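You operate a simulated robot arm through the tools that you are given. There is no shell and no other tool.

The job below is to be done with a simulated robot arm. You get a single attempt, and the scene is never put back.

## Task
Lap the blue dye off the iron plate with 3 m paste.
Fine: load the iron puck from the tin; put the puck back and close the tin. What is to be rubbed or washed off counts as gone when no trace of it is left.

The check looks at the end state, three seconds after you hand in, the way a careful person would. Anything else that was tipped, shoved, dropped, spilled or broken makes it a failure.

## Robot
A 6-joint arm with a two-finger gripper, fixed in place. Base frame: the origin is on the floor under the middle of its stand, x ahead of it, y to its left, z up; the work surface is at about z = 0.8. Lengths are in m, angles in rad, forces in N, time in s.
It reaches about 1.637 m from its shoulder. Its first joint turns from -2.897 to 2.897 rad. Payload 3.43 kg.
The TCP is the grasp point between the finger pads, 0.02 m short of the fingertips. In the tool frame z runs along the fingers and y along their closing line. The gripper opens to 0.19 m; its body begins 0.248 m behind the TCP.
Orientation is told as [roll, pitch, yaw] about the base's x, y, z axes, in that order, counted from this pose: with the fingers straight down and closing along the base's y, the tool's x points along the base's -x, its y along +y and its z along -z.

## Interface
- The arm moves only by the tool apply_moves. Its argument "plan" is a list of rows, each a list of 3 entries, a list of its own where there are three numbers: the turn, a rotation vector about the base's x, y, z in units of 60 degrees (1.0 is 60 degrees), then the shift along the base's x, y, z in units of 400 mm (1.0 is 400 mm), then the closure in counts, from 0 (fully open) to 255 (shut). In form: [[[ax, ay, az], [tx, ty, tz], hand], ...]. A call has 1 to 20 rows; each row is the pose to reach, as a shift and turn from the pose commanded when the call began. A call with a number of a shift or a turn outside -1 to 1 is refused whole. A row lasts 0.2 s, in which the tool goes at most 0.05 m and 0.15 rad; a call with a longer step from one row to the next is refused whole, and so is a gripper value outside its range. A pose out of reach is approached as far as the arm can. The call stops where the force on the tool passes 40 N (or 10 N more than at its start, if that is more) or the arm is blocked; 0.2 s more then pass. The fingers move at their own pace (about 0.045 m/s each) and stop on an object; they squeeze with about 33 N. The grip force told is the motor's: it shows also when the fingers shut on nothing. Time passes only in rows, and 0.2 s behind the last, so rows that repeat a pose let the fingers close. The reply holds the time, the measured pose of the TCP, the force on the tool along the base axes, the opening and the grip force, in the units named above and with some noise, with the torque about the TCP (base axes, N m) and any sound that the robot's microphone picked up.
- Cameras (640 x 400 px; columns grow to the right, rows downward): "scene" is fixed at [0.402, 0.5011, 1.4302]; the picture's right is [-0.60, -0.80, 0.00], its down [-0.47, 0.35, -0.81] and it looks along [0.65, -0.49, -0.58] (base axes); focal length 358 px, centre (320, 200). "wrist" rides on the gripper at [0.07, -0.008, -0.288] in the tool frame; the picture's right is [0.12, 0.99, 0.00], its down [-0.96, 0.12, -0.25] and it looks along [-0.25, 0.03, 0.97] (tool axes); focal length 261 px, centre (320, 200). There is no depth. A picture from a camera that has moved, and an enlarged one, comes with that camera's place and axes in the base frame and with its lens.
- capture(camera): a new picture of that camera. The clock stands still meanwhile.
- raise_lower(by): slides the trunk up (or, below 0, down) by that many m; the arm rides with it, the base frame stays. It gives what a move gives, with no picture.
- close_up(camera, box): a new picture of the part [left, top, right, bottom] of that camera's present view, enlarged. The clock stands still meanwhile.
- finish_job(): hands the job in; it is judged then, once.

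Nothing tells you positions but the pictures and the camera data. Unless the task says otherwise, let go and move clear before handing in.

The tools are called after "Request:" by a JSON object that holds its "op" and its "data". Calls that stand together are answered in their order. apply_moves: Moves the arm, as the interface text tells. Its arguments: {"type":"object","properties":{"plan":{"type":"array","items":{"type":"array"}}},"required":["plan"]} The other tools are called the same way: raise_lower (by) moves the trunk up or down; capture (camera) takes a picture; close_up (camera, box) takes an enlarged picture of a part of a camera's view; finish_job () hands the job in.

At the start:

```text
clock: 0.0
ee_pos: [0.678, 0.1179, 1.1918]
ee_rot: [-0.001, 0.001, -0.001]
force: [0.2, 0.2, 0.0]
moment: [-0.01, 0.02, 0.03]
gripper_width: 0.19
gripper_force: 0.0
trunk travel left (down, up): [-0.175, 0.065]
```

scene: 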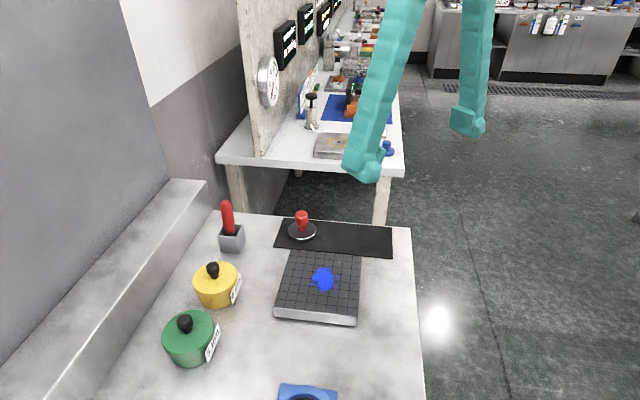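
wrist: 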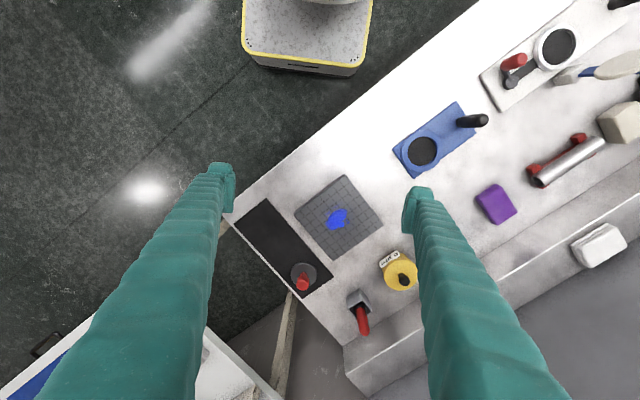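

I see an iron plate with blue dye, a puck with a red knob on a black mat, a yellow and a green tin with knobbed lids and labels, and a red-handled tool in a holder. I'll look closer at the labels first.

Request:
{"op": "close_up", "data": {"camera": "scene", "box": [150, 180, 310, 380]}}

Request:
{"op": "close_up", "data": {"camera": "scene", "box": [260, 190, 420, 340]}}

Request:
{"op": "close_up", "data": {"camera": "wrist", "box": [220, 150, 460, 350]}}

Request:
{"op": "close_up", "data": {"camera": "wrist", "box": [380, 0, 640, 280]}}

```text
2.00 times, centred on (230, 280) of scene
camera zoom: at [0.402, 0.5011, 1.4302], right [-0.6, -0.8, 0.0], down [-0.47, 0.35, -0.81], along [0.65, -0.49, -0.58], focal length 716 px, centre (500, 40)
```

zoom: 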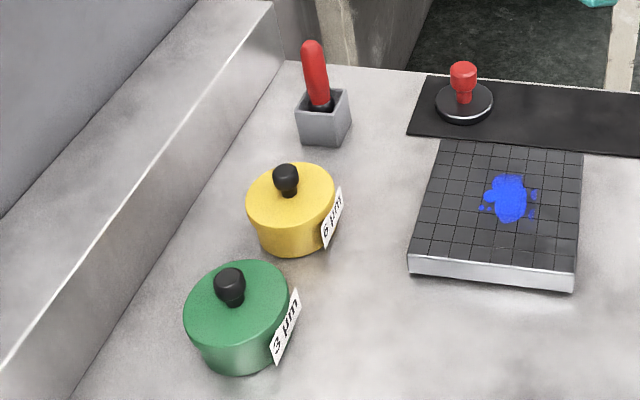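

```text
2.67 times, centred on (340, 265) of scene
camera zoom: at [0.402, 0.5011, 1.4302], right [-0.6, -0.8, 0.0], down [-0.47, 0.35, -0.81], along [0.65, -0.49, -0.58], focal length 954 px, centre (267, 27)
```

zoom: 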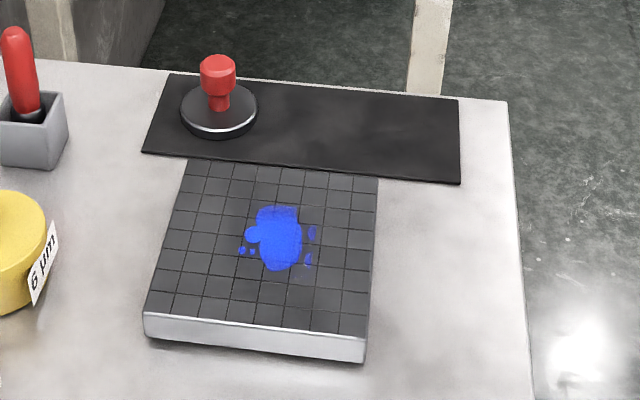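

```text
2.00 times, centred on (340, 250) of wrist
camera zoom: at [0.6097, 0.1088, 1.4795], right [-0.12, 0.99, 0.0], down [0.96, 0.12, 0.25], along [0.25, 0.03, -0.97], focal length 521 px, centre (280, 100)
```

zoom: 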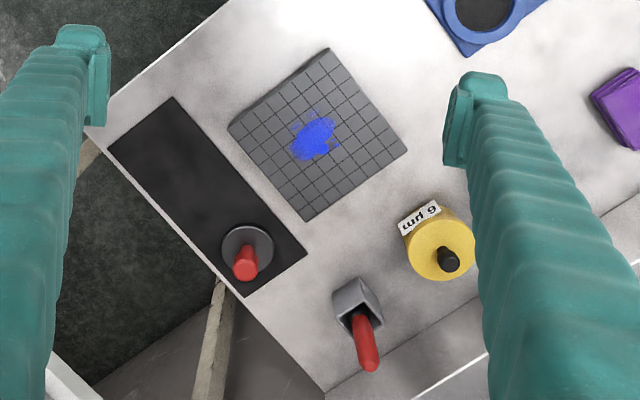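

```text
1.43 times, centred on (510, 140) of wrist
camera zoom: at [0.6097, 0.1088, 1.4795], right [-0.12, 0.99, 0.0], down [0.96, 0.12, 0.25], along [0.25, 0.03, -0.97], focal length 372 px, centre (49, 286)
```

zoom: 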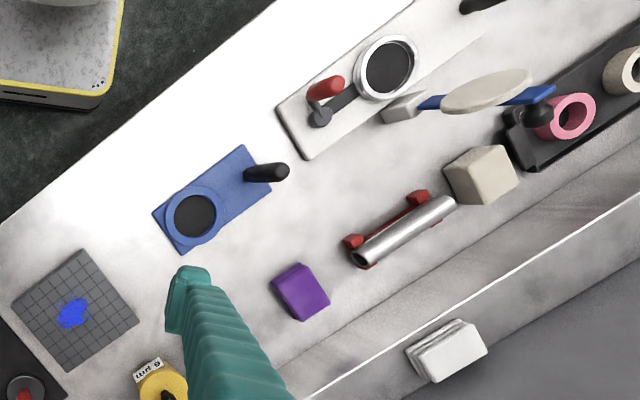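

The green tin is labelled 3 µm, and the yellow one (6 µm) is a decoy. The puck with the red knob sits on the black mat. I'll bring the wrist camera over the tins to find their positions more precisely.

Request:
{"op": "apply_moves", "data": {"plan": [[[0, 0, 0], [0.0, 0.1, 0], 0], [[0, 0, 0], [0.0, 0.2, 0], 0], [[0, 0, 0], [0.0, 0.3, 0], 0], [[0, 0, 0], [0.0, 0.4, 0], 0], [[0, 0, 0], [0.0, 0.5, 0], 0], [[0, 0, 0], [0.0, 0.6, 0], 0], [[0, 0, 0], [0.0, 0.7, 0], 0], [[0, 0, 0], [0.0, 0.75, 0], 0]]}}

Request:
{"op": "capture", "data": {"camera": "wrist"}}

Request:
{"op": "capture", "data": {"camera": "scene"}}

```text
clock: 1.8
ee_pos: [0.6795, 0.4172, 1.1905]
ee_rot: [-0.001, 0.0, -0.001]
force: [0.2, -0.4, 0.6]
moment: [0.07, 0.0, 0.03]
gripper_width: 0.1899
gripper_force: 0.1
trunk travel left (down, up): [-0.175, 0.065]
```

```text
taken
camera wrist: at [0.6094, 0.4088, 1.4793], right [-0.12, 0.99, 0.0], down [0.96, 0.12, 0.25], along [0.25, 0.03, -0.97], focal length 261 px, centre (320, 200)
```

wrist: 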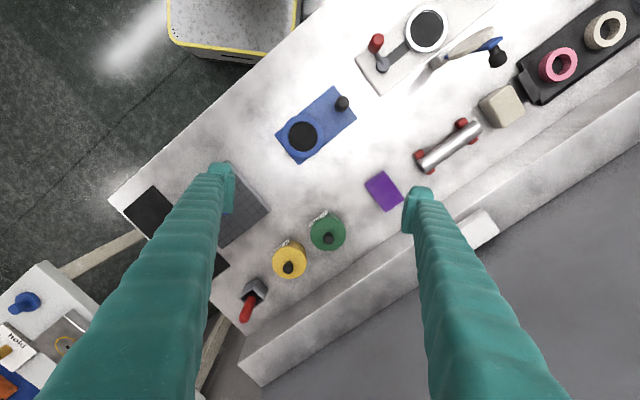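

```text
taken
```

scene: 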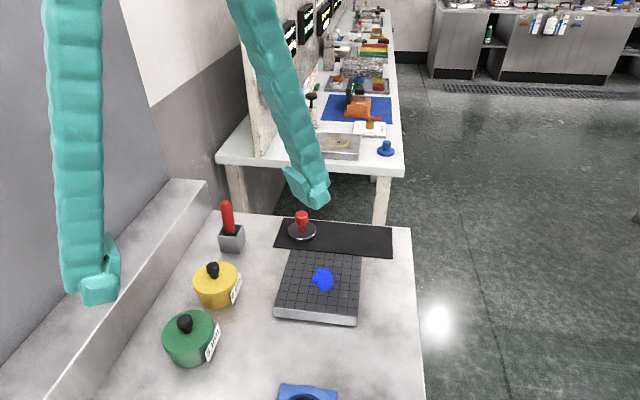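

The tins are in clear view now. I'll enlarge the view to get accurate coordinates.

Request:
{"op": "close_up", "data": {"camera": "wrist", "box": [230, 170, 390, 330]}}

Request:
{"op": "close_up", "data": {"camera": "scene", "box": [150, 290, 230, 380]}}

Request:
{"op": "close_up", "data": {"camera": "scene", "box": [260, 200, 380, 330]}}

```text
2.50 times, centred on (310, 250) of wrist
camera zoom: at [0.6094, 0.4088, 1.4793], right [-0.12, 0.99, 0.0], down [0.96, 0.12, 0.25], along [0.25, 0.03, -0.97], focal length 652 px, centre (345, 75)
```

zoom: 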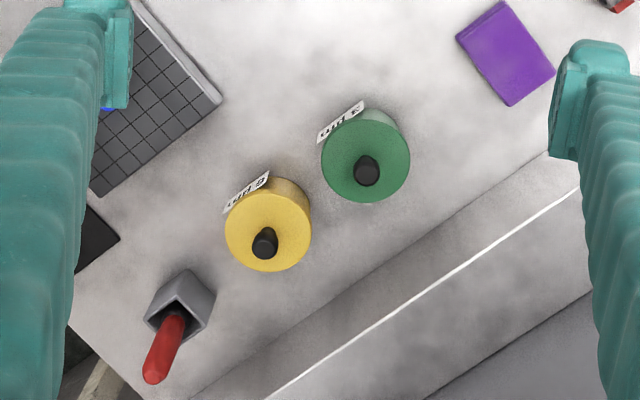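

```text
4.44 times, centred on (190, 335) of scene
camera zoom: at [0.402, 0.5011, 1.4302], right [-0.6, -0.8, 0.0], down [-0.47, 0.35, -0.81], along [0.65, -0.49, -0.58], focal length 1591 px, centre (898, -400)
```

zoom: 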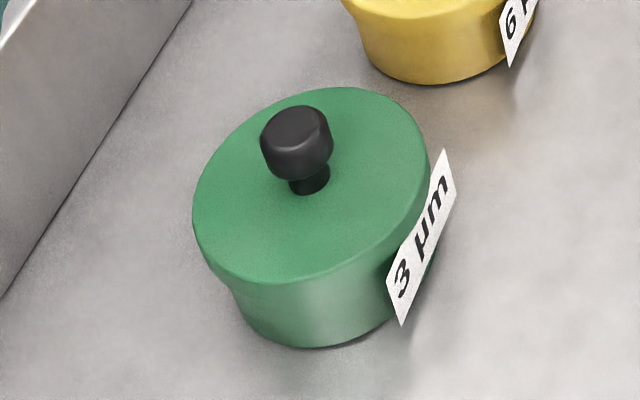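

```text
3.08 times, centred on (320, 265) of scene
camera zoom: at [0.402, 0.5011, 1.4302], right [-0.6, -0.8, 0.0], down [-0.47, 0.35, -0.81], along [0.65, -0.49, -0.58], focal length 1101 px, centre (320, 0)
```

zoom: 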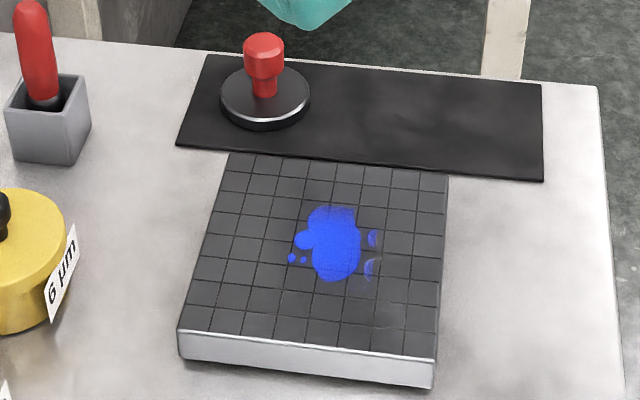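

By triangulation the green tin's lid centre is at about (0.854, 0.460, 0.863), with the knob top near z≈0.905. I'll go above that knob with the fingers partly closed and check from there.

Request:
{"op": "apply_moves", "data": {"plan": [[[0, 0, 0], [0.055, 0.013, -0.06], 165], [[0, 0, 0], [0.11, 0.026, -0.12], 165], [[0, 0, 0], [0.165, 0.039, -0.18], 165], [[0, 0, 0], [0.22, 0.052, -0.24], 165], [[0, 0, 0], [0.275, 0.065, -0.3], 165], [[0, 0, 0], [0.33, 0.078, -0.36], 165], [[0, 0, 0], [0.385, 0.091, -0.42], 165], [[0, 0, 0], [0.4375, 0.105, -0.48], 165], [[0, 0, 0], [0.4375, 0.105, -0.48], 165]]}}

Request:
{"op": "capture", "data": {"camera": "wrist"}}

Request:
{"op": "close_up", "data": {"camera": "scene", "box": [110, 220, 290, 380]}}

```text
clock: 3.8
ee_pos: [0.8559, 0.4581, 0.9987]
ee_rot: [0.0, 0.001, 0.0]
force: [-0.1, -0.2, 0.4]
moment: [-0.03, 0.02, 0.01]
gripper_width: 0.0672
gripper_force: 0.1
trunk travel left (down, up): [-0.175, 0.065]
```

```text
taken
camera wrist: at [0.7852, 0.4504, 1.2873], right [-0.12, 0.99, 0.0], down [0.96, 0.12, 0.25], along [0.25, 0.03, -0.97], focal length 261 px, centre (320, 200)
```

wrist: 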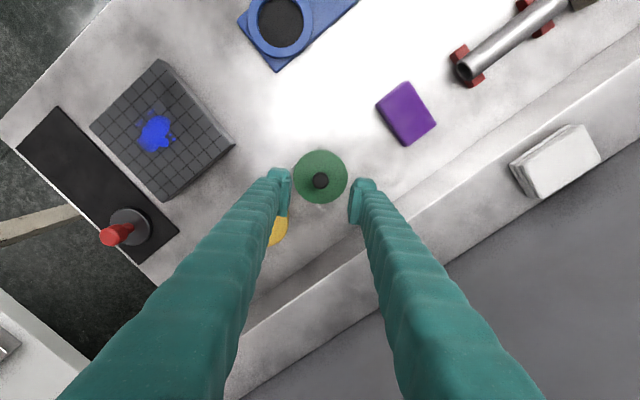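

```text
2.50 times, centred on (200, 300) of scene
camera zoom: at [0.402, 0.5011, 1.4302], right [-0.6, -0.8, 0.0], down [-0.47, 0.35, -0.81], along [0.65, -0.49, -0.58], focal length 895 px, centre (620, -50)
```

zoom: 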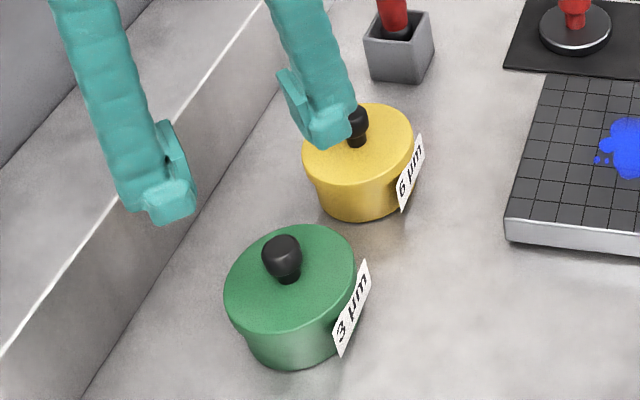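

The fingers are straddling the green knob from above. I'll enlarge the wrist view to check the centring.

Request:
{"op": "close_up", "data": {"camera": "wrist", "box": [270, 130, 370, 230]}}

Request:
{"op": "close_up", "data": {"camera": "wrist", "box": [0, 40, 240, 280]}}

```text
4.00 times, centred on (320, 180) of wrist
camera zoom: at [0.7852, 0.4504, 1.2873], right [-0.12, 0.99, 0.0], down [0.96, 0.12, 0.25], along [0.25, 0.03, -0.97], focal length 1043 px, centre (320, 280)
```

zoom: 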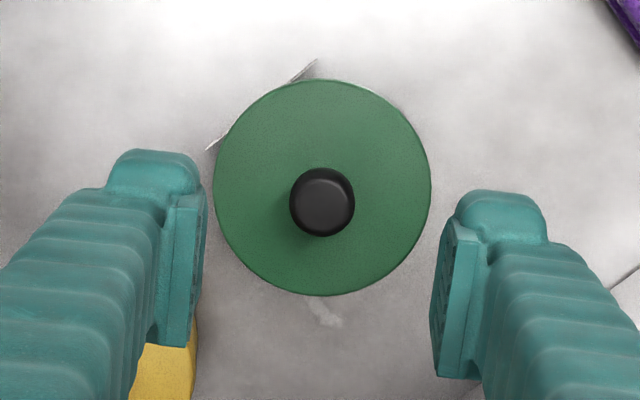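

```text
1.67 times, centred on (120, 160) of wrist
camera zoom: at [0.7852, 0.4504, 1.2873], right [-0.12, 0.99, 0.0], down [0.96, 0.12, 0.25], along [0.25, 0.03, -0.97], focal length 434 px, centre (653, 267)
```

zoom: 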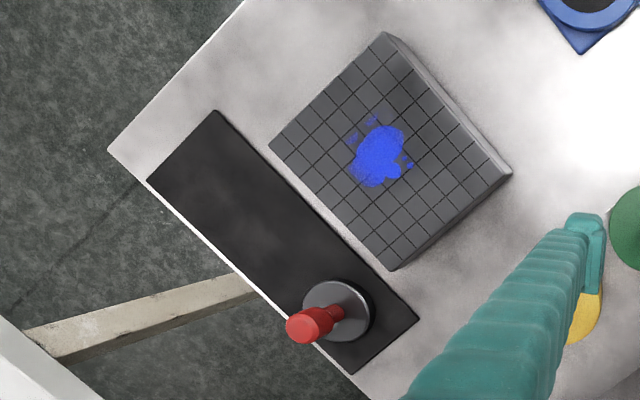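

The knob is at about (0.8555, 0.4597), within 1.5 mm of the TCP. I'll descend to its head and close on it.

Request:
{"op": "apply_moves", "data": {"plan": [[[0, 0, 0], [0.0, 0.003, -0.08], 165], [[0, 0, 0], [0.0, 0.003, -0.16], 165], [[0, 0, 0], [0.0, 0.003, -0.22], 165], [[0, 0, 0], [0.0, 0.003, -0.265], 165], [[0, 0, 0], [0.0, 0.003, -0.265], 165]]}}

Request:
{"op": "close_up", "data": {"camera": "scene", "box": [130, 270, 250, 390]}}

Request:
{"op": "close_up", "data": {"camera": "wrist", "box": [270, 130, 370, 230]}}

```text
clock: 5.0
ee_pos: [0.8558, 0.4584, 0.8928]
ee_rot: [0.0, 0.0, 0.001]
force: [-0.3, 0.1, 1.0]
moment: [0.02, 0.01, 0.0]
gripper_width: 0.0669
gripper_force: 0.0
trunk travel left (down, up): [-0.175, 0.065]
```

```text
3.33 times, centred on (190, 330) of scene
camera zoom: at [0.402, 0.5011, 1.4302], right [-0.6, -0.8, 0.0], down [-0.47, 0.35, -0.81], along [0.65, -0.49, -0.58], focal length 1193 px, centre (753, -233)
```

zoom: 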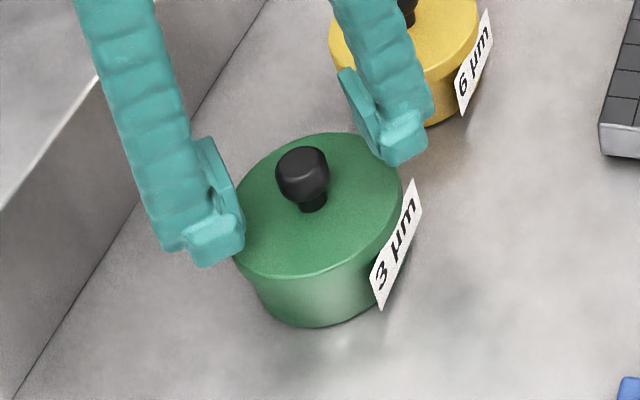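

```text
4.00 times, centred on (320, 180) of wrist
camera zoom: at [0.7861, 0.4507, 1.1816], right [-0.12, 0.99, 0.0], down [0.96, 0.12, 0.25], along [0.25, 0.03, -0.97], focal length 1043 px, centre (320, 280)
```

zoom: 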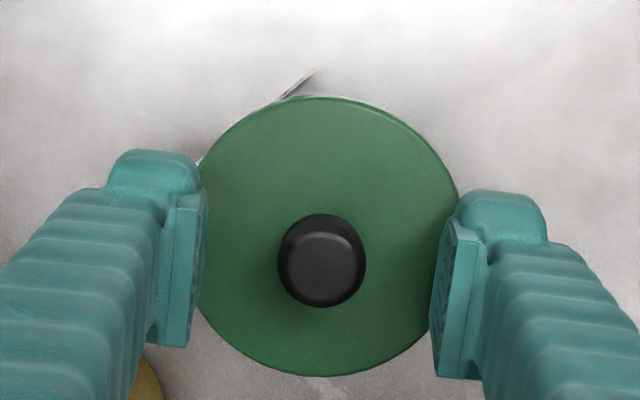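

It's well centred, so I'll close on the knob now.

Request:
{"op": "apply_moves", "data": {"plan": [[[0, 0, 0], [0, 0, 0], 255], [[0, 0, 0], [0, 0, 0], 255], [[0, 0, 0], [0, 0, 0], 255], [[0, 0, 0], [0, 0, 0], 255], [[0, 0, 0], [0, 0, 0], 255]]}}

Request:
{"op": "close_up", "data": {"camera": "scene", "box": [130, 270, 250, 390]}}

```text
clock: 6.2
ee_pos: [0.8562, 0.458, 0.8933]
ee_rot: [0.001, 0.0, 0.0]
force: [0.3, 0.2, -0.8]
moment: [0.01, 0.0, -0.07]
gripper_width: 0.0234
gripper_force: 33.3
trunk travel left (down, up): [-0.175, 0.065]
heard: snap
```

```text
3.33 times, centred on (190, 330) of scene
camera zoom: at [0.402, 0.5011, 1.4302], right [-0.6, -0.8, 0.0], down [-0.47, 0.35, -0.81], along [0.65, -0.49, -0.58], focal length 1193 px, centre (753, -233)
```

zoom: 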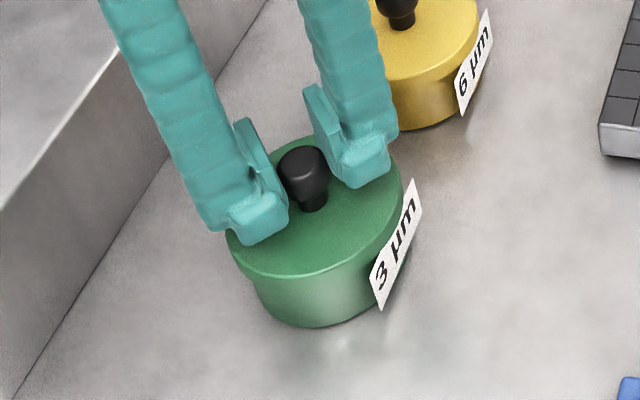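

The knob is gripped at 23 mm wide, and I heard a snap, likely the grip closing. I'll lift slowly and check that only the lid comes up.

Request:
{"op": "apply_moves", "data": {"plan": [[[0, 0, 0], [0, 0, 0.01], 255], [[0, 0, 0], [0, 0, 0.025], 255], [[0, 0, 0], [0, 0, 0.04], 255], [[0, 0, 0], [0, 0, 0.06], 255]]}}

Request:
{"op": "close_up", "data": {"camera": "scene", "box": [130, 270, 250, 390]}}

```text
clock: 7.2
ee_pos: [0.8544, 0.46, 0.9178]
ee_rot: [0.0, 0.0, 0.001]
force: [0.6, -0.3, -0.6]
moment: [-0.01, 0.03, 0.0]
gripper_width: 0.0234
gripper_force: 33.1
trunk travel left (down, up): [-0.175, 0.065]
```

```text
3.33 times, centred on (190, 330) of scene
camera zoom: at [0.402, 0.5011, 1.4302], right [-0.6, -0.8, 0.0], down [-0.47, 0.35, -0.81], along [0.65, -0.49, -0.58], focal length 1193 px, centre (753, -233)
```

zoom: 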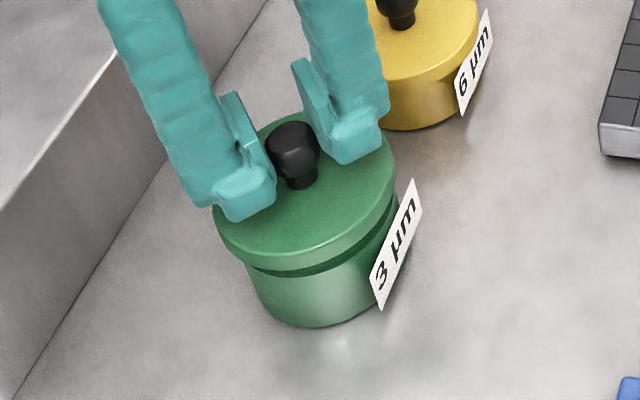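

Only the lid is lifting. I'll raise it further, move it toward a free patch of bench at about (0.755, 0.41), and look at the open tin.

Request:
{"op": "apply_moves", "data": {"plan": [[[0, 0, 0], [0, 0, 0.06], 255], [[0, 0, 0], [0, 0, 0.12], 255], [[0, 0, 0], [0, 0, 0.18], 255], [[0, 0, 0], [-0.05, -0.025, 0.2], 255], [[0, 0, 0], [-0.12, -0.06, 0.2], 255], [[0, 0, 0], [-0.19, -0.095, 0.2], 255], [[0, 0, 0], [-0.25, -0.125, 0.2], 255], [[0, 0, 0], [-0.25, -0.125, 0.2], 255]]}}

Request:
{"op": "capture", "data": {"camera": "wrist"}}

Request:
{"op": "close_up", "data": {"camera": "scene", "box": [120, 240, 280, 400]}}

Request:
{"op": "capture", "data": {"camera": "scene"}}

```text
clock: 9.0
ee_pos: [0.754, 0.4095, 0.9968]
ee_rot: [-0.001, -0.001, 0.0]
force: [0.3, -0.5, -0.1]
moment: [0.07, -0.02, -0.03]
gripper_width: 0.0234
gripper_force: 33.0
trunk travel left (down, up): [-0.175, 0.065]
```

```text
taken
camera wrist: at [0.6839, 0.4011, 1.2851], right [-0.12, 0.99, 0.0], down [0.96, 0.12, 0.25], along [0.25, 0.03, -0.97], focal length 261 px, centre (320, 200)
```

wrist: 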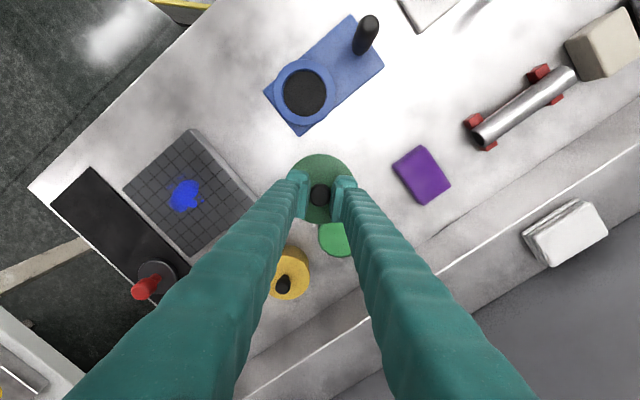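

```text
2.50 times, centred on (200, 320) of scene
camera zoom: at [0.402, 0.5011, 1.4302], right [-0.6, -0.8, 0.0], down [-0.47, 0.35, -0.81], along [0.65, -0.49, -0.58], focal length 895 px, centre (620, -100)
```

zoom: 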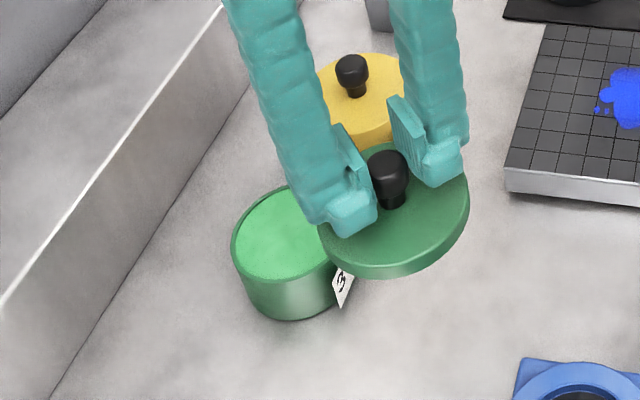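

```text
taken
```

scene: 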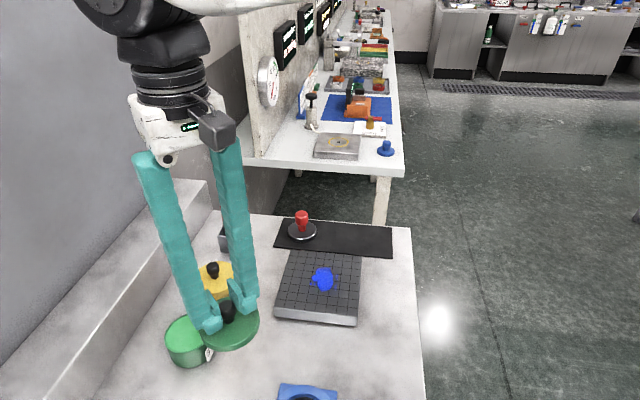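

The open tin holds paste close to its brim. I'll lower the lid toward the clear patch of bench.

Request:
{"op": "apply_moves", "data": {"plan": [[[0, 0, 0], [0, 0, -0.1], 255], [[0, 0, 0], [0, 0, -0.2], 255], [[0, 0, 0], [0, 0, -0.28], 255], [[0, 0, 0], [0, 0, -0.34], 255], [[0, 0, 0], [0, 0, -0.36], 255]]}}

Request:
{"op": "close_up", "data": {"camera": "scene", "box": [160, 260, 320, 400]}}

```text
clock: 10.2
ee_pos: [0.7544, 0.4096, 0.8511]
ee_rot: [0.001, 0.0, 0.001]
force: [0.4, -0.4, -0.2]
moment: [0.02, 0.0, -0.01]
gripper_width: 0.0235
gripper_force: 33.5
trunk travel left (down, up): [-0.175, 0.065]
```

```text
2.86 times, centred on (240, 330) of scene
camera zoom: at [0.402, 0.5011, 1.4302], right [-0.6, -0.8, 0.0], down [-0.47, 0.35, -0.81], along [0.65, -0.49, -0.58], focal length 1023 px, centre (549, -171)
```

zoom: 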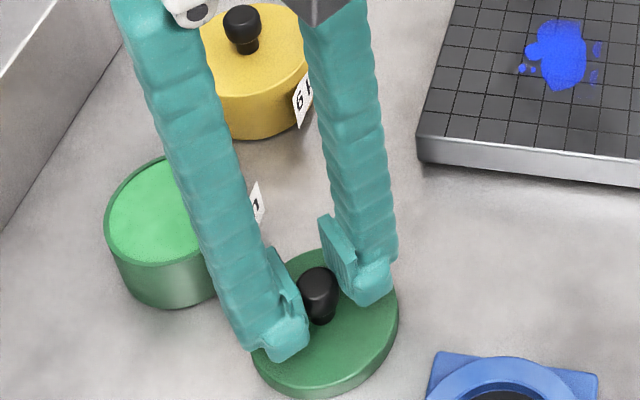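

It's close to the bench now, so I'll descend in small steps until I feel contact.

Request:
{"op": "apply_moves", "data": {"plan": [[[0, 0, 0], [0, 0, -0.005], 255], [[0, 0, 0], [0, 0, -0.01], 255]]}}

```text
clock: 10.8
ee_pos: [0.755, 0.4101, 0.8503]
ee_rot: [0.0, -0.002, 0.002]
force: [-0.1, -1.3, 18.9]
moment: [-0.07, 0.26, -0.02]
gripper_width: 0.0236
gripper_force: 33.6
trunk travel left (down, up): [-0.175, 0.065]
```

The lid is on the bench with 19 N of contact. I'll ease off, open the fingers a little, and rise.

Request:
{"op": "apply_moves", "data": {"plan": [[[0, 0, 0], [0, 0, 0.007], 255], [[0, 0, 0], [0, 0, 0.007], 165], [[0, 0, 0], [0, 0, 0.007], 165], [[0, 0, 0], [0, 0, 0.007], 165], [[0, 0, 0], [0, 0, 0.007], 165]]}}

Request:
{"op": "close_up", "data": {"camera": "scene", "box": [160, 260, 320, 400]}}

```text
clock: 12.0
ee_pos: [0.7546, 0.4096, 0.8506]
ee_rot: [0.001, 0.001, 0.001]
force: [-0.4, 0.1, -0.1]
moment: [0.02, -0.03, 0.01]
gripper_width: 0.0671
gripper_force: 0.1
trunk travel left (down, up): [-0.175, 0.065]
```

```text
2.86 times, centred on (240, 330) of scene
camera zoom: at [0.402, 0.5011, 1.4302], right [-0.6, -0.8, 0.0], down [-0.47, 0.35, -0.81], along [0.65, -0.49, -0.58], focal length 1023 px, centre (549, -171)
```

zoom: 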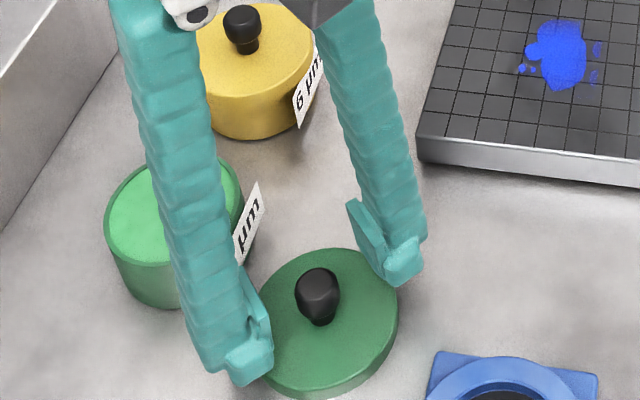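

The lid is resting cleanly on the bench. I'll rise and then travel over toward the puck.

Request:
{"op": "apply_moves", "data": {"plan": [[[0, 0, 0], [0, 0, 0.1], 165], [[0, 0, 0], [0, 0, 0.2], 165], [[0, 0, 0], [0, 0, 0.3], 165], [[0, 0, 0], [0, 0, 0.4], 165], [[0, 0, 0], [0, 0, 0.5], 165], [[0, 0, 0], [0, 0, 0.5], 165]]}}

Request:
{"op": "close_up", "data": {"camera": "wrist", "box": [240, 120, 400, 280]}}

Request:
{"op": "apply_moves", "data": {"plan": [[[0, 0, 0], [0.06, -0.09, 0], 165], [[0, 0, 0], [0.12, -0.18, 0], 165], [[0, 0, 0], [0.18, -0.27, 0], 165], [[0, 0, 0], [0.24, -0.36, 0], 165], [[0, 0, 0], [0.3, -0.45, 0], 165], [[0, 0, 0], [0.36, -0.54, 0], 165], [[0, 0, 0], [0.42, -0.63, 0], 165], [[0, 0, 0], [0.48, -0.72, 0], 165], [[0, 0, 0], [0.48, -0.72, 0], 165]]}}

Request:
{"op": "capture", "data": {"camera": "wrist"}}

Request:
{"op": "close_up", "data": {"camera": "scene", "box": [120, 180, 420, 400]}}

```text
clock: 13.4
ee_pos: [0.7528, 0.4105, 1.0501]
ee_rot: [0.001, 0.0, 0.001]
force: [-1.0, -0.4, -0.5]
moment: [0.0, 0.03, -0.04]
gripper_width: 0.0668
gripper_force: 0.0
trunk travel left (down, up): [-0.175, 0.065]
```

```text
2.50 times, centred on (320, 200) of wrist
camera zoom: at [0.6838, 0.4024, 1.3395], right [-0.12, 0.99, 0.0], down [0.96, 0.12, 0.25], along [0.25, 0.03, -0.97], focal length 652 px, centre (320, 200)
```

zoom: 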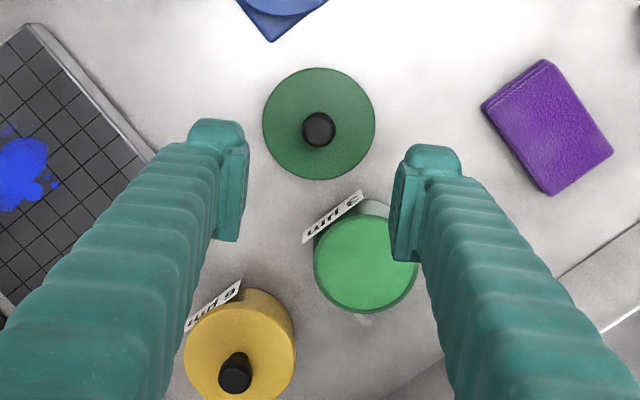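

```text
clock: 15.4
ee_pos: [0.9472, 0.124, 1.0522]
ee_rot: [0.0, 0.0, -0.001]
force: [-0.1, 0.1, -0.1]
moment: [0.02, 0.0, 0.0]
gripper_width: 0.0672
gripper_force: 0.0
trunk travel left (down, up): [-0.175, 0.065]
```

```text
taken
camera wrist: at [0.8763, 0.1151, 1.3411], right [-0.12, 0.99, 0.0], down [0.96, 0.12, 0.25], along [0.25, 0.03, -0.97], focal length 261 px, centre (320, 200)
```

wrist: 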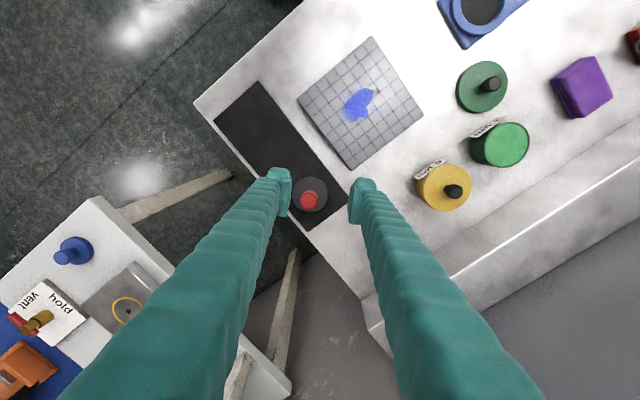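

```text
1.82 times, centred on (270, 290) of scene
camera zoom: at [0.402, 0.5011, 1.4302], right [-0.6, -0.8, 0.0], down [-0.47, 0.35, -0.81], along [0.65, -0.49, -0.58], focal length 651 px, centre (411, 36)
```

zoom: 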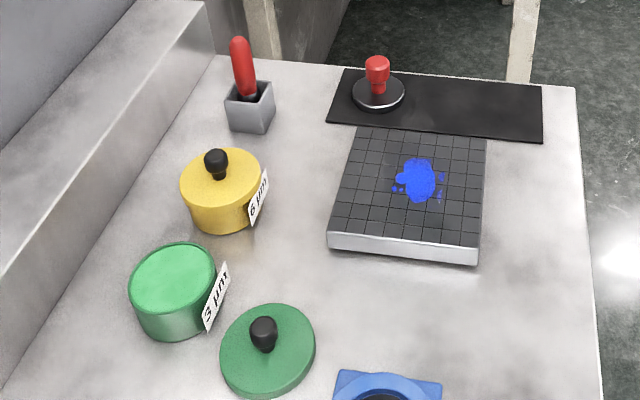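

Request:
{"op": "close_up", "data": {"camera": "wrist", "box": [260, 140, 360, 240]}}

Request:
{"op": "close_up", "data": {"camera": "scene", "box": [270, 200, 340, 250]}}

Request:
{"op": "close_up", "data": {"camera": "wrist", "box": [290, 30, 430, 170]}}

```text
4.00 times, centred on (310, 190) of wrist
camera zoom: at [0.8763, 0.1151, 1.3411], right [-0.12, 0.99, 0.0], down [0.96, 0.12, 0.25], along [0.25, 0.03, -0.97], focal length 1043 px, centre (360, 240)
```

zoom: 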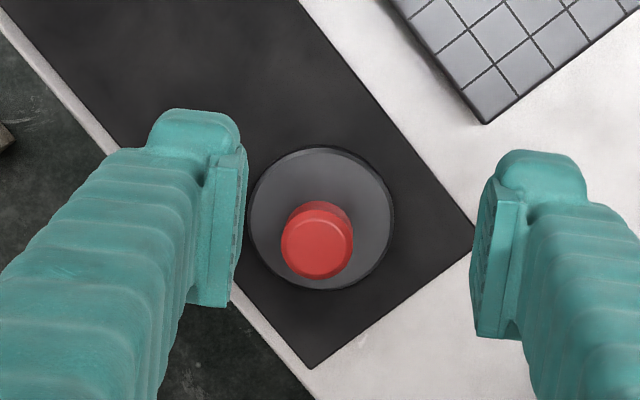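

```text
8.00 times, centred on (305, 225) of scene
camera zoom: at [0.402, 0.5011, 1.4302], right [-0.6, -0.8, 0.0], down [-0.47, 0.35, -0.81], along [0.65, -0.49, -0.58], focal length 2863 px, centre (440, 0)
```

zoom: 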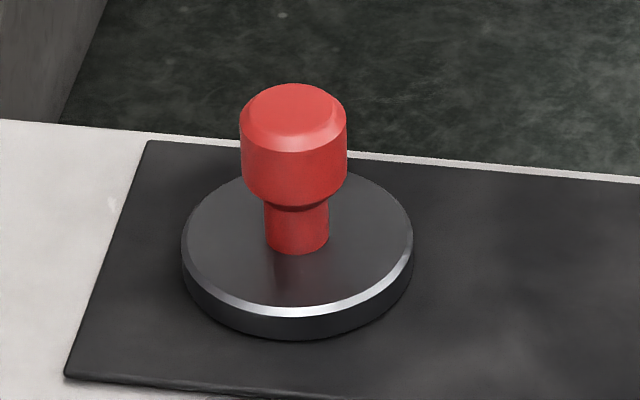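

```text
2.86 times, centred on (360, 100) of wrist
camera zoom: at [0.8763, 0.1151, 1.3411], right [-0.12, 0.99, 0.0], down [0.96, 0.12, 0.25], along [0.25, 0.03, -0.97], focal length 745 px, centre (206, 486)
```

zoom: 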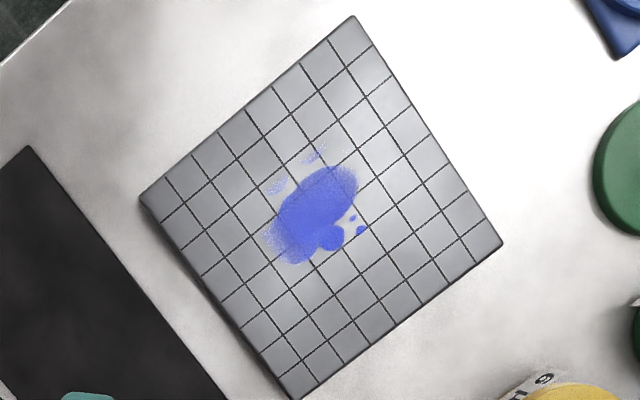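

The puck's disk centre is at about (0.9997, 0.1107), with the disk top at z≈0.828 and the knob head from z≈0.849 to 0.878. Before picking it up I'll compare the open tin's mouth with the puck.

Request:
{"op": "close_up", "data": {"camera": "scene", "box": [155, 305, 235, 375]}}

Request:
{"op": "close_up", "data": {"camera": "wrist", "box": [440, 100, 560, 190]}}

Request:
{"op": "close_up", "data": {"camera": "scene", "box": [205, 330, 285, 390]}}

```text
5.71 times, centred on (195, 340) of scene
camera zoom: at [0.402, 0.5011, 1.4302], right [-0.6, -0.8, 0.0], down [-0.47, 0.35, -0.81], along [0.65, -0.49, -0.58], focal length 2045 px, centre (1034, -600)
```

zoom: 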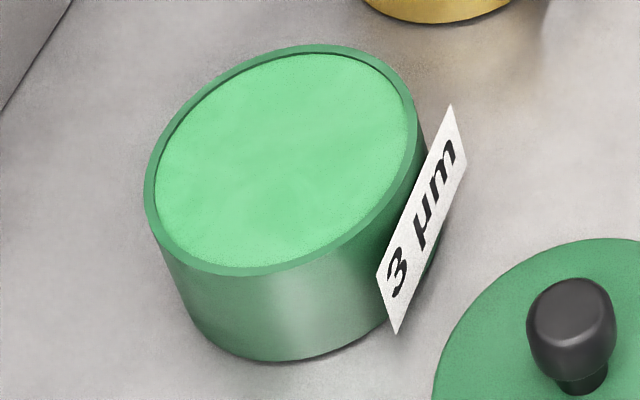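

```text
4.44 times, centred on (500, 145) of wrist
camera zoom: at [0.8763, 0.1151, 1.3411], right [-0.12, 0.99, 0.0], down [0.96, 0.12, 0.25], along [0.25, 0.03, -0.97], focal length 1158 px, centre (-480, 444)
```

zoom: 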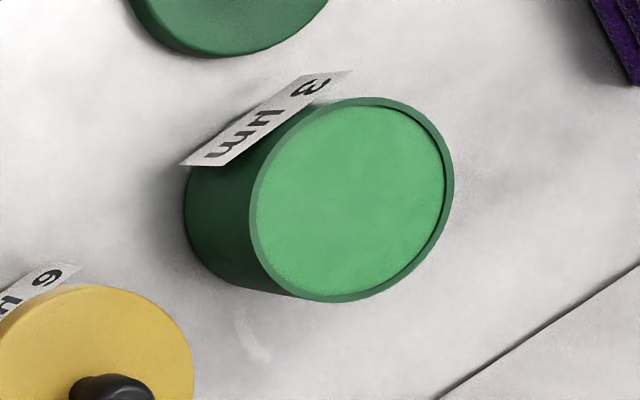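

```text
6.67 times, centred on (245, 360) of scene
camera zoom: at [0.402, 0.5011, 1.4302], right [-0.6, -0.8, 0.0], down [-0.47, 0.35, -0.81], along [0.65, -0.49, -0.58], focal length 2386 px, centre (820, -867)
```

zoom: 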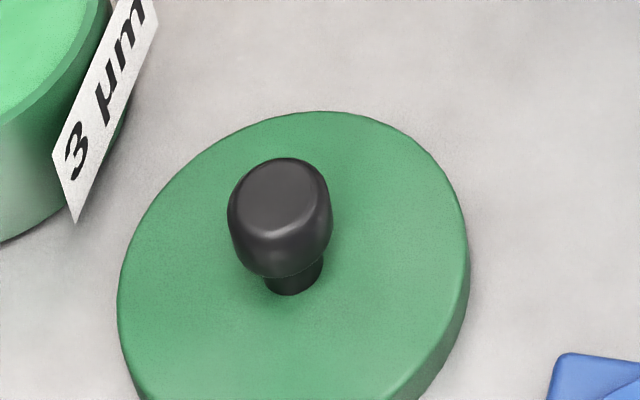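

The paste sits about 1 mm below the rim at z≈0.857. The tin's mouth radius is about 0.039–0.040 and the puck's is about 0.037, so the puck should fit if it's well centred. Next I'll line up over the puck's knob.

Request:
{"op": "apply_moves", "data": {"plan": [[[0, 0, 0], [0.045, -0.011, -0.06], 165], [[0, 0, 0], [0.09, -0.022, -0.13], 165], [[0, 0, 0], [0.1325, -0.032, -0.2], 165], [[0, 0, 0], [0.1325, -0.032, -0.28], 165], [[0, 0, 0], [0.1325, -0.032, -0.28], 165]]}}

Request:
{"op": "close_up", "data": {"camera": "wrist", "box": [260, 130, 380, 250]}}

Request:
{"op": "close_up", "data": {"camera": "scene", "box": [230, 140, 370, 260]}}

```text
clock: 16.6
ee_pos: [1.0003, 0.1108, 0.9397]
ee_rot: [0.0, 0.0, 0.002]
force: [-0.2, 0.2, 0.4]
moment: [0.03, 0.0, 0.01]
gripper_width: 0.067
gripper_force: 0.1
trunk travel left (down, up): [-0.175, 0.065]
```

```text
3.33 times, centred on (320, 190) of wrist
camera zoom: at [0.9306, 0.1013, 1.2284], right [-0.12, 0.99, 0.0], down [0.96, 0.12, 0.25], along [0.25, 0.03, -0.97], focal length 869 px, centre (320, 233)
```

zoom: 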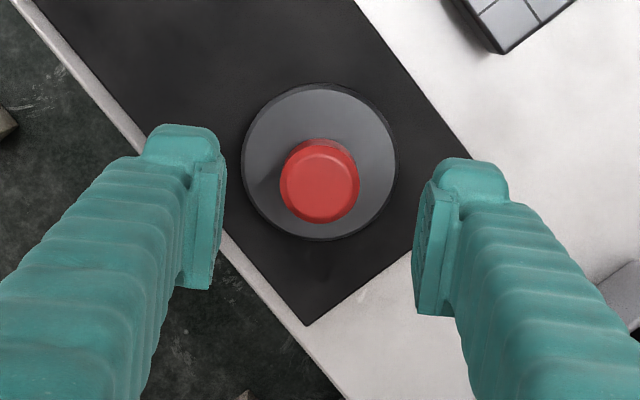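

```text
3.33 times, centred on (300, 200) of scene
camera zoom: at [0.402, 0.5011, 1.4302], right [-0.6, -0.8, 0.0], down [-0.47, 0.35, -0.81], along [0.65, -0.49, -0.58], focal length 1193 px, centre (387, 200)
```

zoom: 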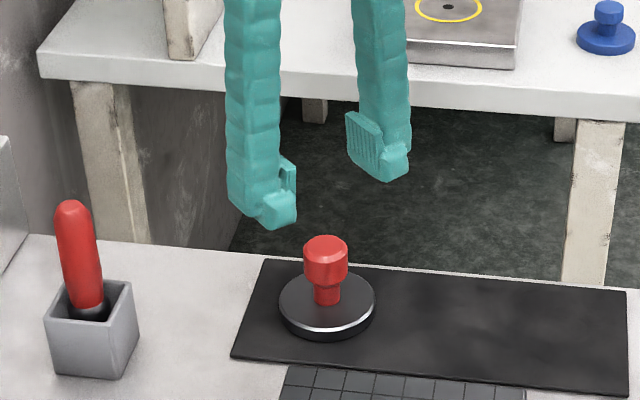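

The TCP is centred on the puck's knob to within 1 mm. I'll descend to head height and grip.

Request:
{"op": "apply_moves", "data": {"plan": [[[0, 0, 0], [0, 0, -0.07], 165], [[0, 0, 0], [0, 0, -0.14], 165], [[0, 0, 0], [0, 0, -0.195], 165], [[0, 0, 0], [0, 0, -0.195], 165]]}}

Request:
{"op": "close_up", "data": {"camera": "scene", "box": [250, 180, 350, 260]}}

```text
clock: 17.6
ee_pos: [0.9986, 0.11, 0.8609]
ee_rot: [0.0, -0.001, 0.0]
force: [0.7, 0.1, 0.0]
moment: [-0.01, -0.05, 0.01]
gripper_width: 0.0673
gripper_force: 0.0
trunk travel left (down, up): [-0.175, 0.065]
```

```text
5.00 times, centred on (300, 220) of scene
camera zoom: at [0.402, 0.5011, 1.4302], right [-0.6, -0.8, 0.0], down [-0.47, 0.35, -0.81], along [0.65, -0.49, -0.58], focal length 1790 px, centre (420, 100)
```

zoom: 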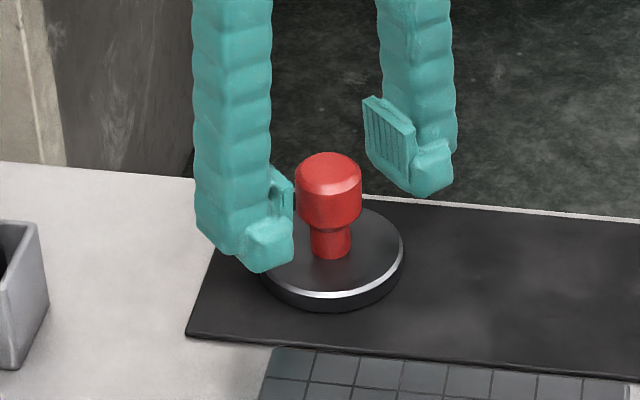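

Request:
{"op": "apply_moves", "data": {"plan": [[[0, 0, 0], [0, 0, 0], 255], [[0, 0, 0], [0, 0, 0], 255], [[0, 0, 0], [0, 0, 0], 255], [[0, 0, 0], [0, 0, 0], 255], [[0, 0, 0], [0, 0, 0.0], 255]]}}

Request:
{"op": "close_up", "data": {"camera": "scene", "box": [250, 180, 350, 260]}}

```text
clock: 18.8
ee_pos: [1.0004, 0.1096, 0.8605]
ee_rot: [0.002, -0.001, -0.001]
force: [0.3, 3.1, 0.7]
moment: [0.03, -0.04, 0.02]
gripper_width: 0.0317
gripper_force: 33.5
trunk travel left (down, up): [-0.175, 0.065]
```

```text
5.00 times, centred on (300, 220) of scene
camera zoom: at [0.402, 0.5011, 1.4302], right [-0.6, -0.8, 0.0], down [-0.47, 0.35, -0.81], along [0.65, -0.49, -0.58], focal length 1790 px, centre (420, 100)
```

zoom: 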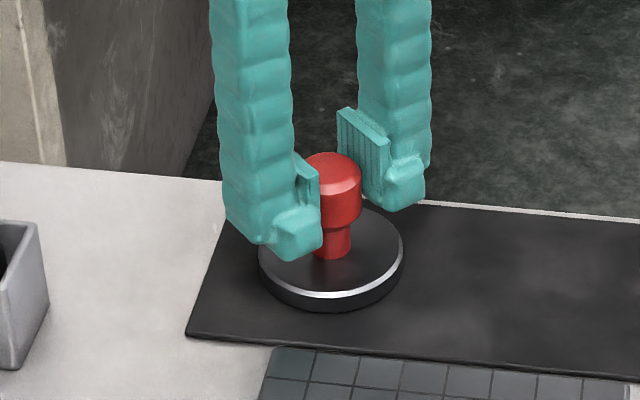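

The puck is gripped at 31.7 mm. I'll lift it straight up and check that it hangs level.

Request:
{"op": "apply_moves", "data": {"plan": [[[0, 0, 0], [0, 0, 0.03], 255], [[0, 0, 0], [0, 0, 0.08], 255], [[0, 0, 0], [0, 0, 0.16], 255], [[0, 0, 0], [0, 0, 0.25], 255], [[0, 0, 0], [0, 0, 0.35], 255], [[0, 0, 0], [0, 0, 0.35], 255]]}}

Request:
{"op": "close_up", "data": {"camera": "scene", "box": [230, 120, 350, 240]}}

Request:
{"op": "close_up", "data": {"camera": "wrist", "box": [260, 130, 380, 250]}}

```text
clock: 20.2
ee_pos: [0.9995, 0.1079, 0.9998]
ee_rot: [-0.001, -0.001, 0.001]
force: [1.3, 0.8, -4.2]
moment: [0.01, 0.0, 0.01]
gripper_width: 0.0316
gripper_force: 33.5
trunk travel left (down, up): [-0.175, 0.065]
```

```text
3.33 times, centred on (290, 180) of scene
camera zoom: at [0.402, 0.5011, 1.4302], right [-0.6, -0.8, 0.0], down [-0.47, 0.35, -0.81], along [0.65, -0.49, -0.58], focal length 1193 px, centre (420, 267)
```

zoom: 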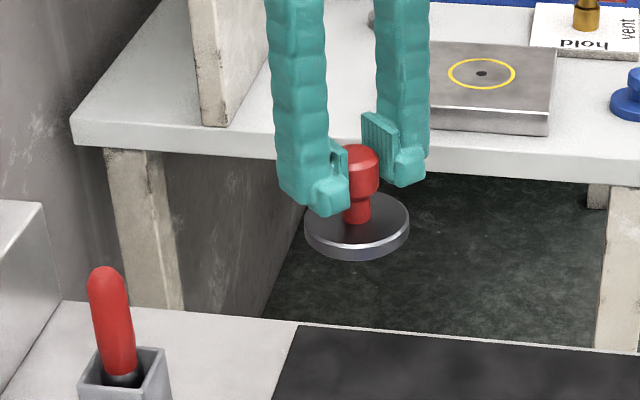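

```text
3.33 times, centred on (320, 190) of wrist
camera zoom: at [0.9299, 0.0997, 1.289], right [-0.12, 0.99, 0.0], down [0.96, 0.12, 0.25], along [0.25, 0.03, -0.97], focal length 869 px, centre (320, 233)
```

zoom: 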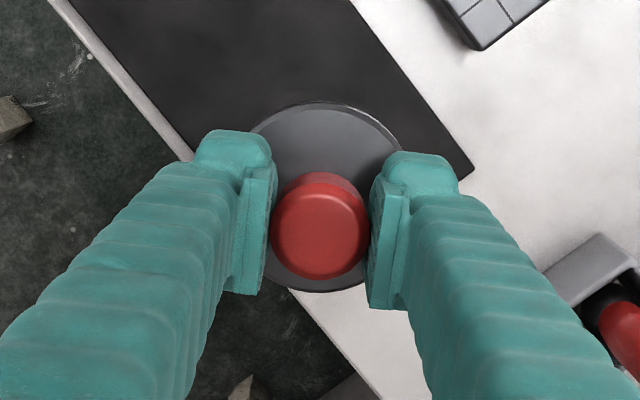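

The puck hangs level and weighs about 0.43 kg. I'll carry it up and over the yellow tin to above the open green tin.

Request:
{"op": "apply_moves", "data": {"plan": [[[0, 0, 0], [0, 0, 0.08], 255], [[0, 0, 0], [-0.04, 0.0978, 0.08], 255], [[0, 0, 0], [-0.08, 0.1956, 0.08], 255], [[0, 0, 0], [-0.12, 0.2933, 0.08], 255], [[0, 0, 0], [-0.16, 0.3911, 0.08], 255], [[0, 0, 0], [-0.2, 0.4889, 0.08], 255], [[0, 0, 0], [-0.24, 0.5867, 0.08], 255], [[0, 0, 0], [-0.28, 0.6844, 0.08], 255], [[0, 0, 0], [-0.32, 0.7822, 0.08], 255], [[0, 0, 0], [-0.36, 0.88, 0.08], 255], [[0, 0, 0], [-0.36, 0.88, 0.08], 255], [[0, 0, 0], [-0.36, 0.88, 0.0], 255], [[0, 0, 0], [-0.36, 0.88, -0.06], 255], [[0, 0, 0], [-0.36, 0.88, -0.12], 255], [[0, 0, 0], [-0.36, 0.88, -0.12], 255]]}}

Request:
{"op": "close_up", "data": {"camera": "wrist", "box": [260, 120, 380, 240]}}

Request:
{"op": "close_up", "data": {"camera": "scene", "box": [135, 270, 255, 390]}}

```text
clock: 23.4
ee_pos: [0.8552, 0.4631, 0.9523]
ee_rot: [0.001, -0.001, 0.0]
force: [0.7, -0.7, -5.3]
moment: [0.01, -0.02, -0.01]
gripper_width: 0.032
gripper_force: 32.2
trunk travel left (down, up): [-0.175, 0.065]
```

```text
3.33 times, centred on (320, 180) of wrist
camera zoom: at [0.7856, 0.4552, 1.2411], right [-0.12, 0.99, 0.0], down [0.96, 0.12, 0.25], along [0.25, 0.03, -0.97], focal length 869 px, centre (320, 267)
```

zoom: 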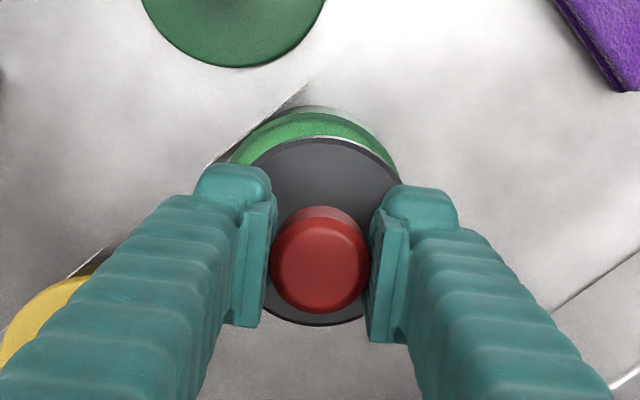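

```text
3.33 times, centred on (195, 330) of scene
camera zoom: at [0.402, 0.5011, 1.4302], right [-0.6, -0.8, 0.0], down [-0.47, 0.35, -0.81], along [0.65, -0.49, -0.58], focal length 1193 px, centre (737, -233)
```

zoom: 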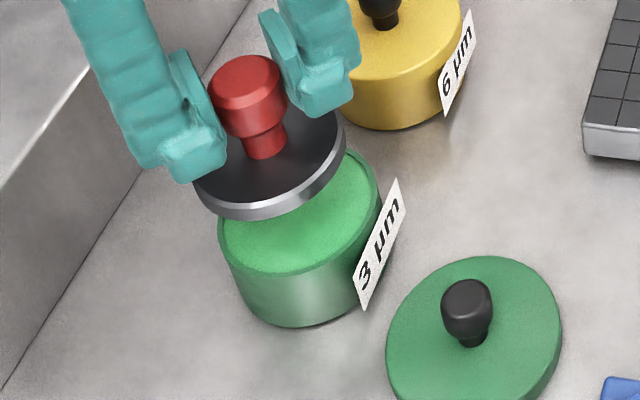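

The puck is above the tin and looks offset by about 4 mm in y. I'll enlarge further to measure it precisely.

Request:
{"op": "close_up", "data": {"camera": "wrist", "box": [285, 145, 355, 195]}}

Request:
{"op": "close_up", "data": {"camera": "scene", "box": [160, 300, 220, 360]}}

```text
8.00 times, centred on (320, 170) of wrist
camera zoom: at [0.7856, 0.4552, 1.2411], right [-0.12, 0.99, 0.0], down [0.96, 0.12, 0.25], along [0.25, 0.03, -0.97], focal length 2085 px, centre (320, 440)
```

zoom: 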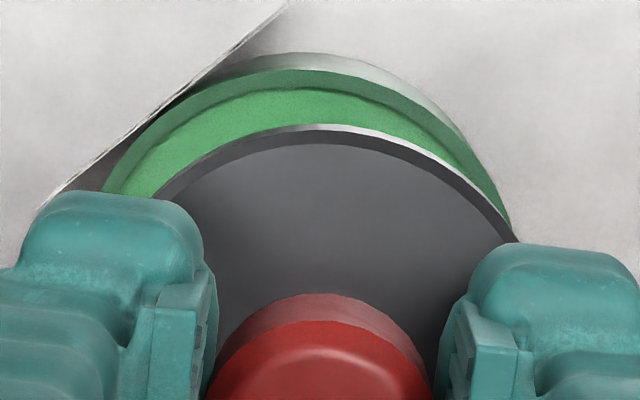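

```text
6.67 times, centred on (190, 330) of scene
camera zoom: at [0.402, 0.5011, 1.4302], right [-0.6, -0.8, 0.0], down [-0.47, 0.35, -0.81], along [0.65, -0.49, -0.58], focal length 2386 px, centre (1187, -667)
```

zoom: 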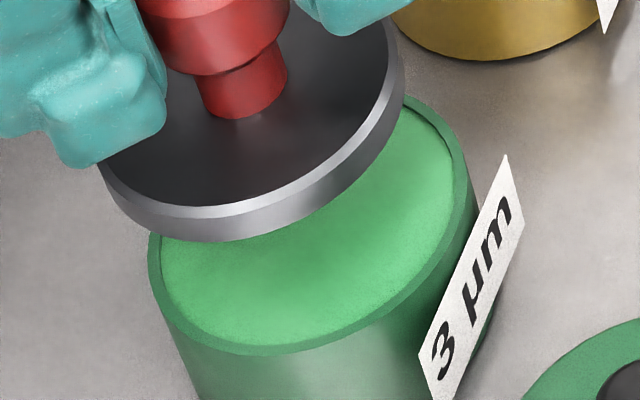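

The puck centre is at (0.8555, 0.4638) and the tin centre at about (0.857, 0.460). I'll shift by (+1, −3.5) mm and descend until just above the paste.

Request:
{"op": "apply_moves", "data": {"plan": [[[0, 0, 0], [0.0025, -0.009, 0], 255], [[0, 0, 0], [0.0025, -0.009, -0.03], 255], [[0, 0, 0], [0.0025, -0.009, -0.06], 255], [[0, 0, 0], [0.0025, -0.009, -0.07], 255], [[0, 0, 0], [0.0025, -0.009, -0.07], 255]]}}

Request:
{"op": "close_up", "data": {"camera": "scene", "box": [150, 300, 230, 370]}}

Request:
{"op": "close_up", "data": {"camera": "wrist", "box": [285, 145, 355, 195]}}

```text
clock: 24.6
ee_pos: [0.857, 0.4592, 0.9245]
ee_rot: [0.001, -0.001, 0.0]
force: [0.7, -0.8, -3.7]
moment: [0.0, 0.01, 0.01]
gripper_width: 0.0317
gripper_force: 33.0
trunk travel left (down, up): [-0.175, 0.065]
```

```text
5.71 times, centred on (190, 335) of scene
camera zoom: at [0.402, 0.5011, 1.4302], right [-0.6, -0.8, 0.0], down [-0.47, 0.35, -0.81], along [0.65, -0.49, -0.58], focal length 2045 px, centre (1063, -571)
```

zoom: 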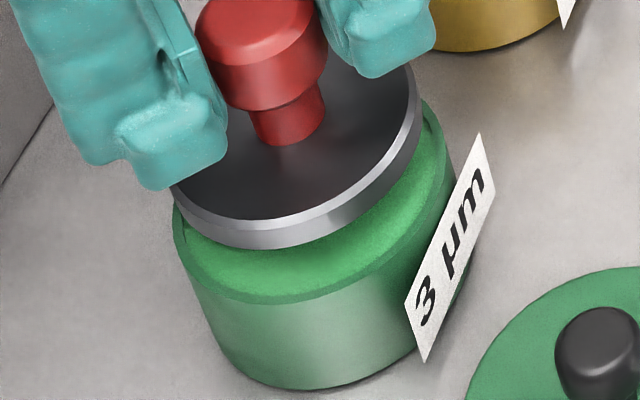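

```text
8.00 times, centred on (320, 170) of wrist
camera zoom: at [0.7867, 0.4503, 1.2138], right [-0.12, 0.99, 0.0], down [0.96, 0.12, 0.25], along [0.25, 0.03, -0.97], focal length 2085 px, centre (320, 440)
```

zoom: 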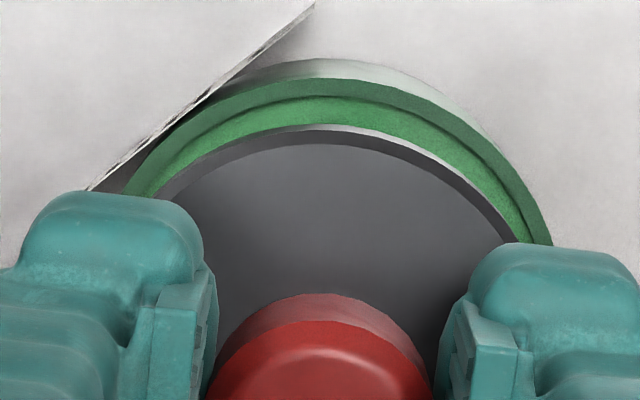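

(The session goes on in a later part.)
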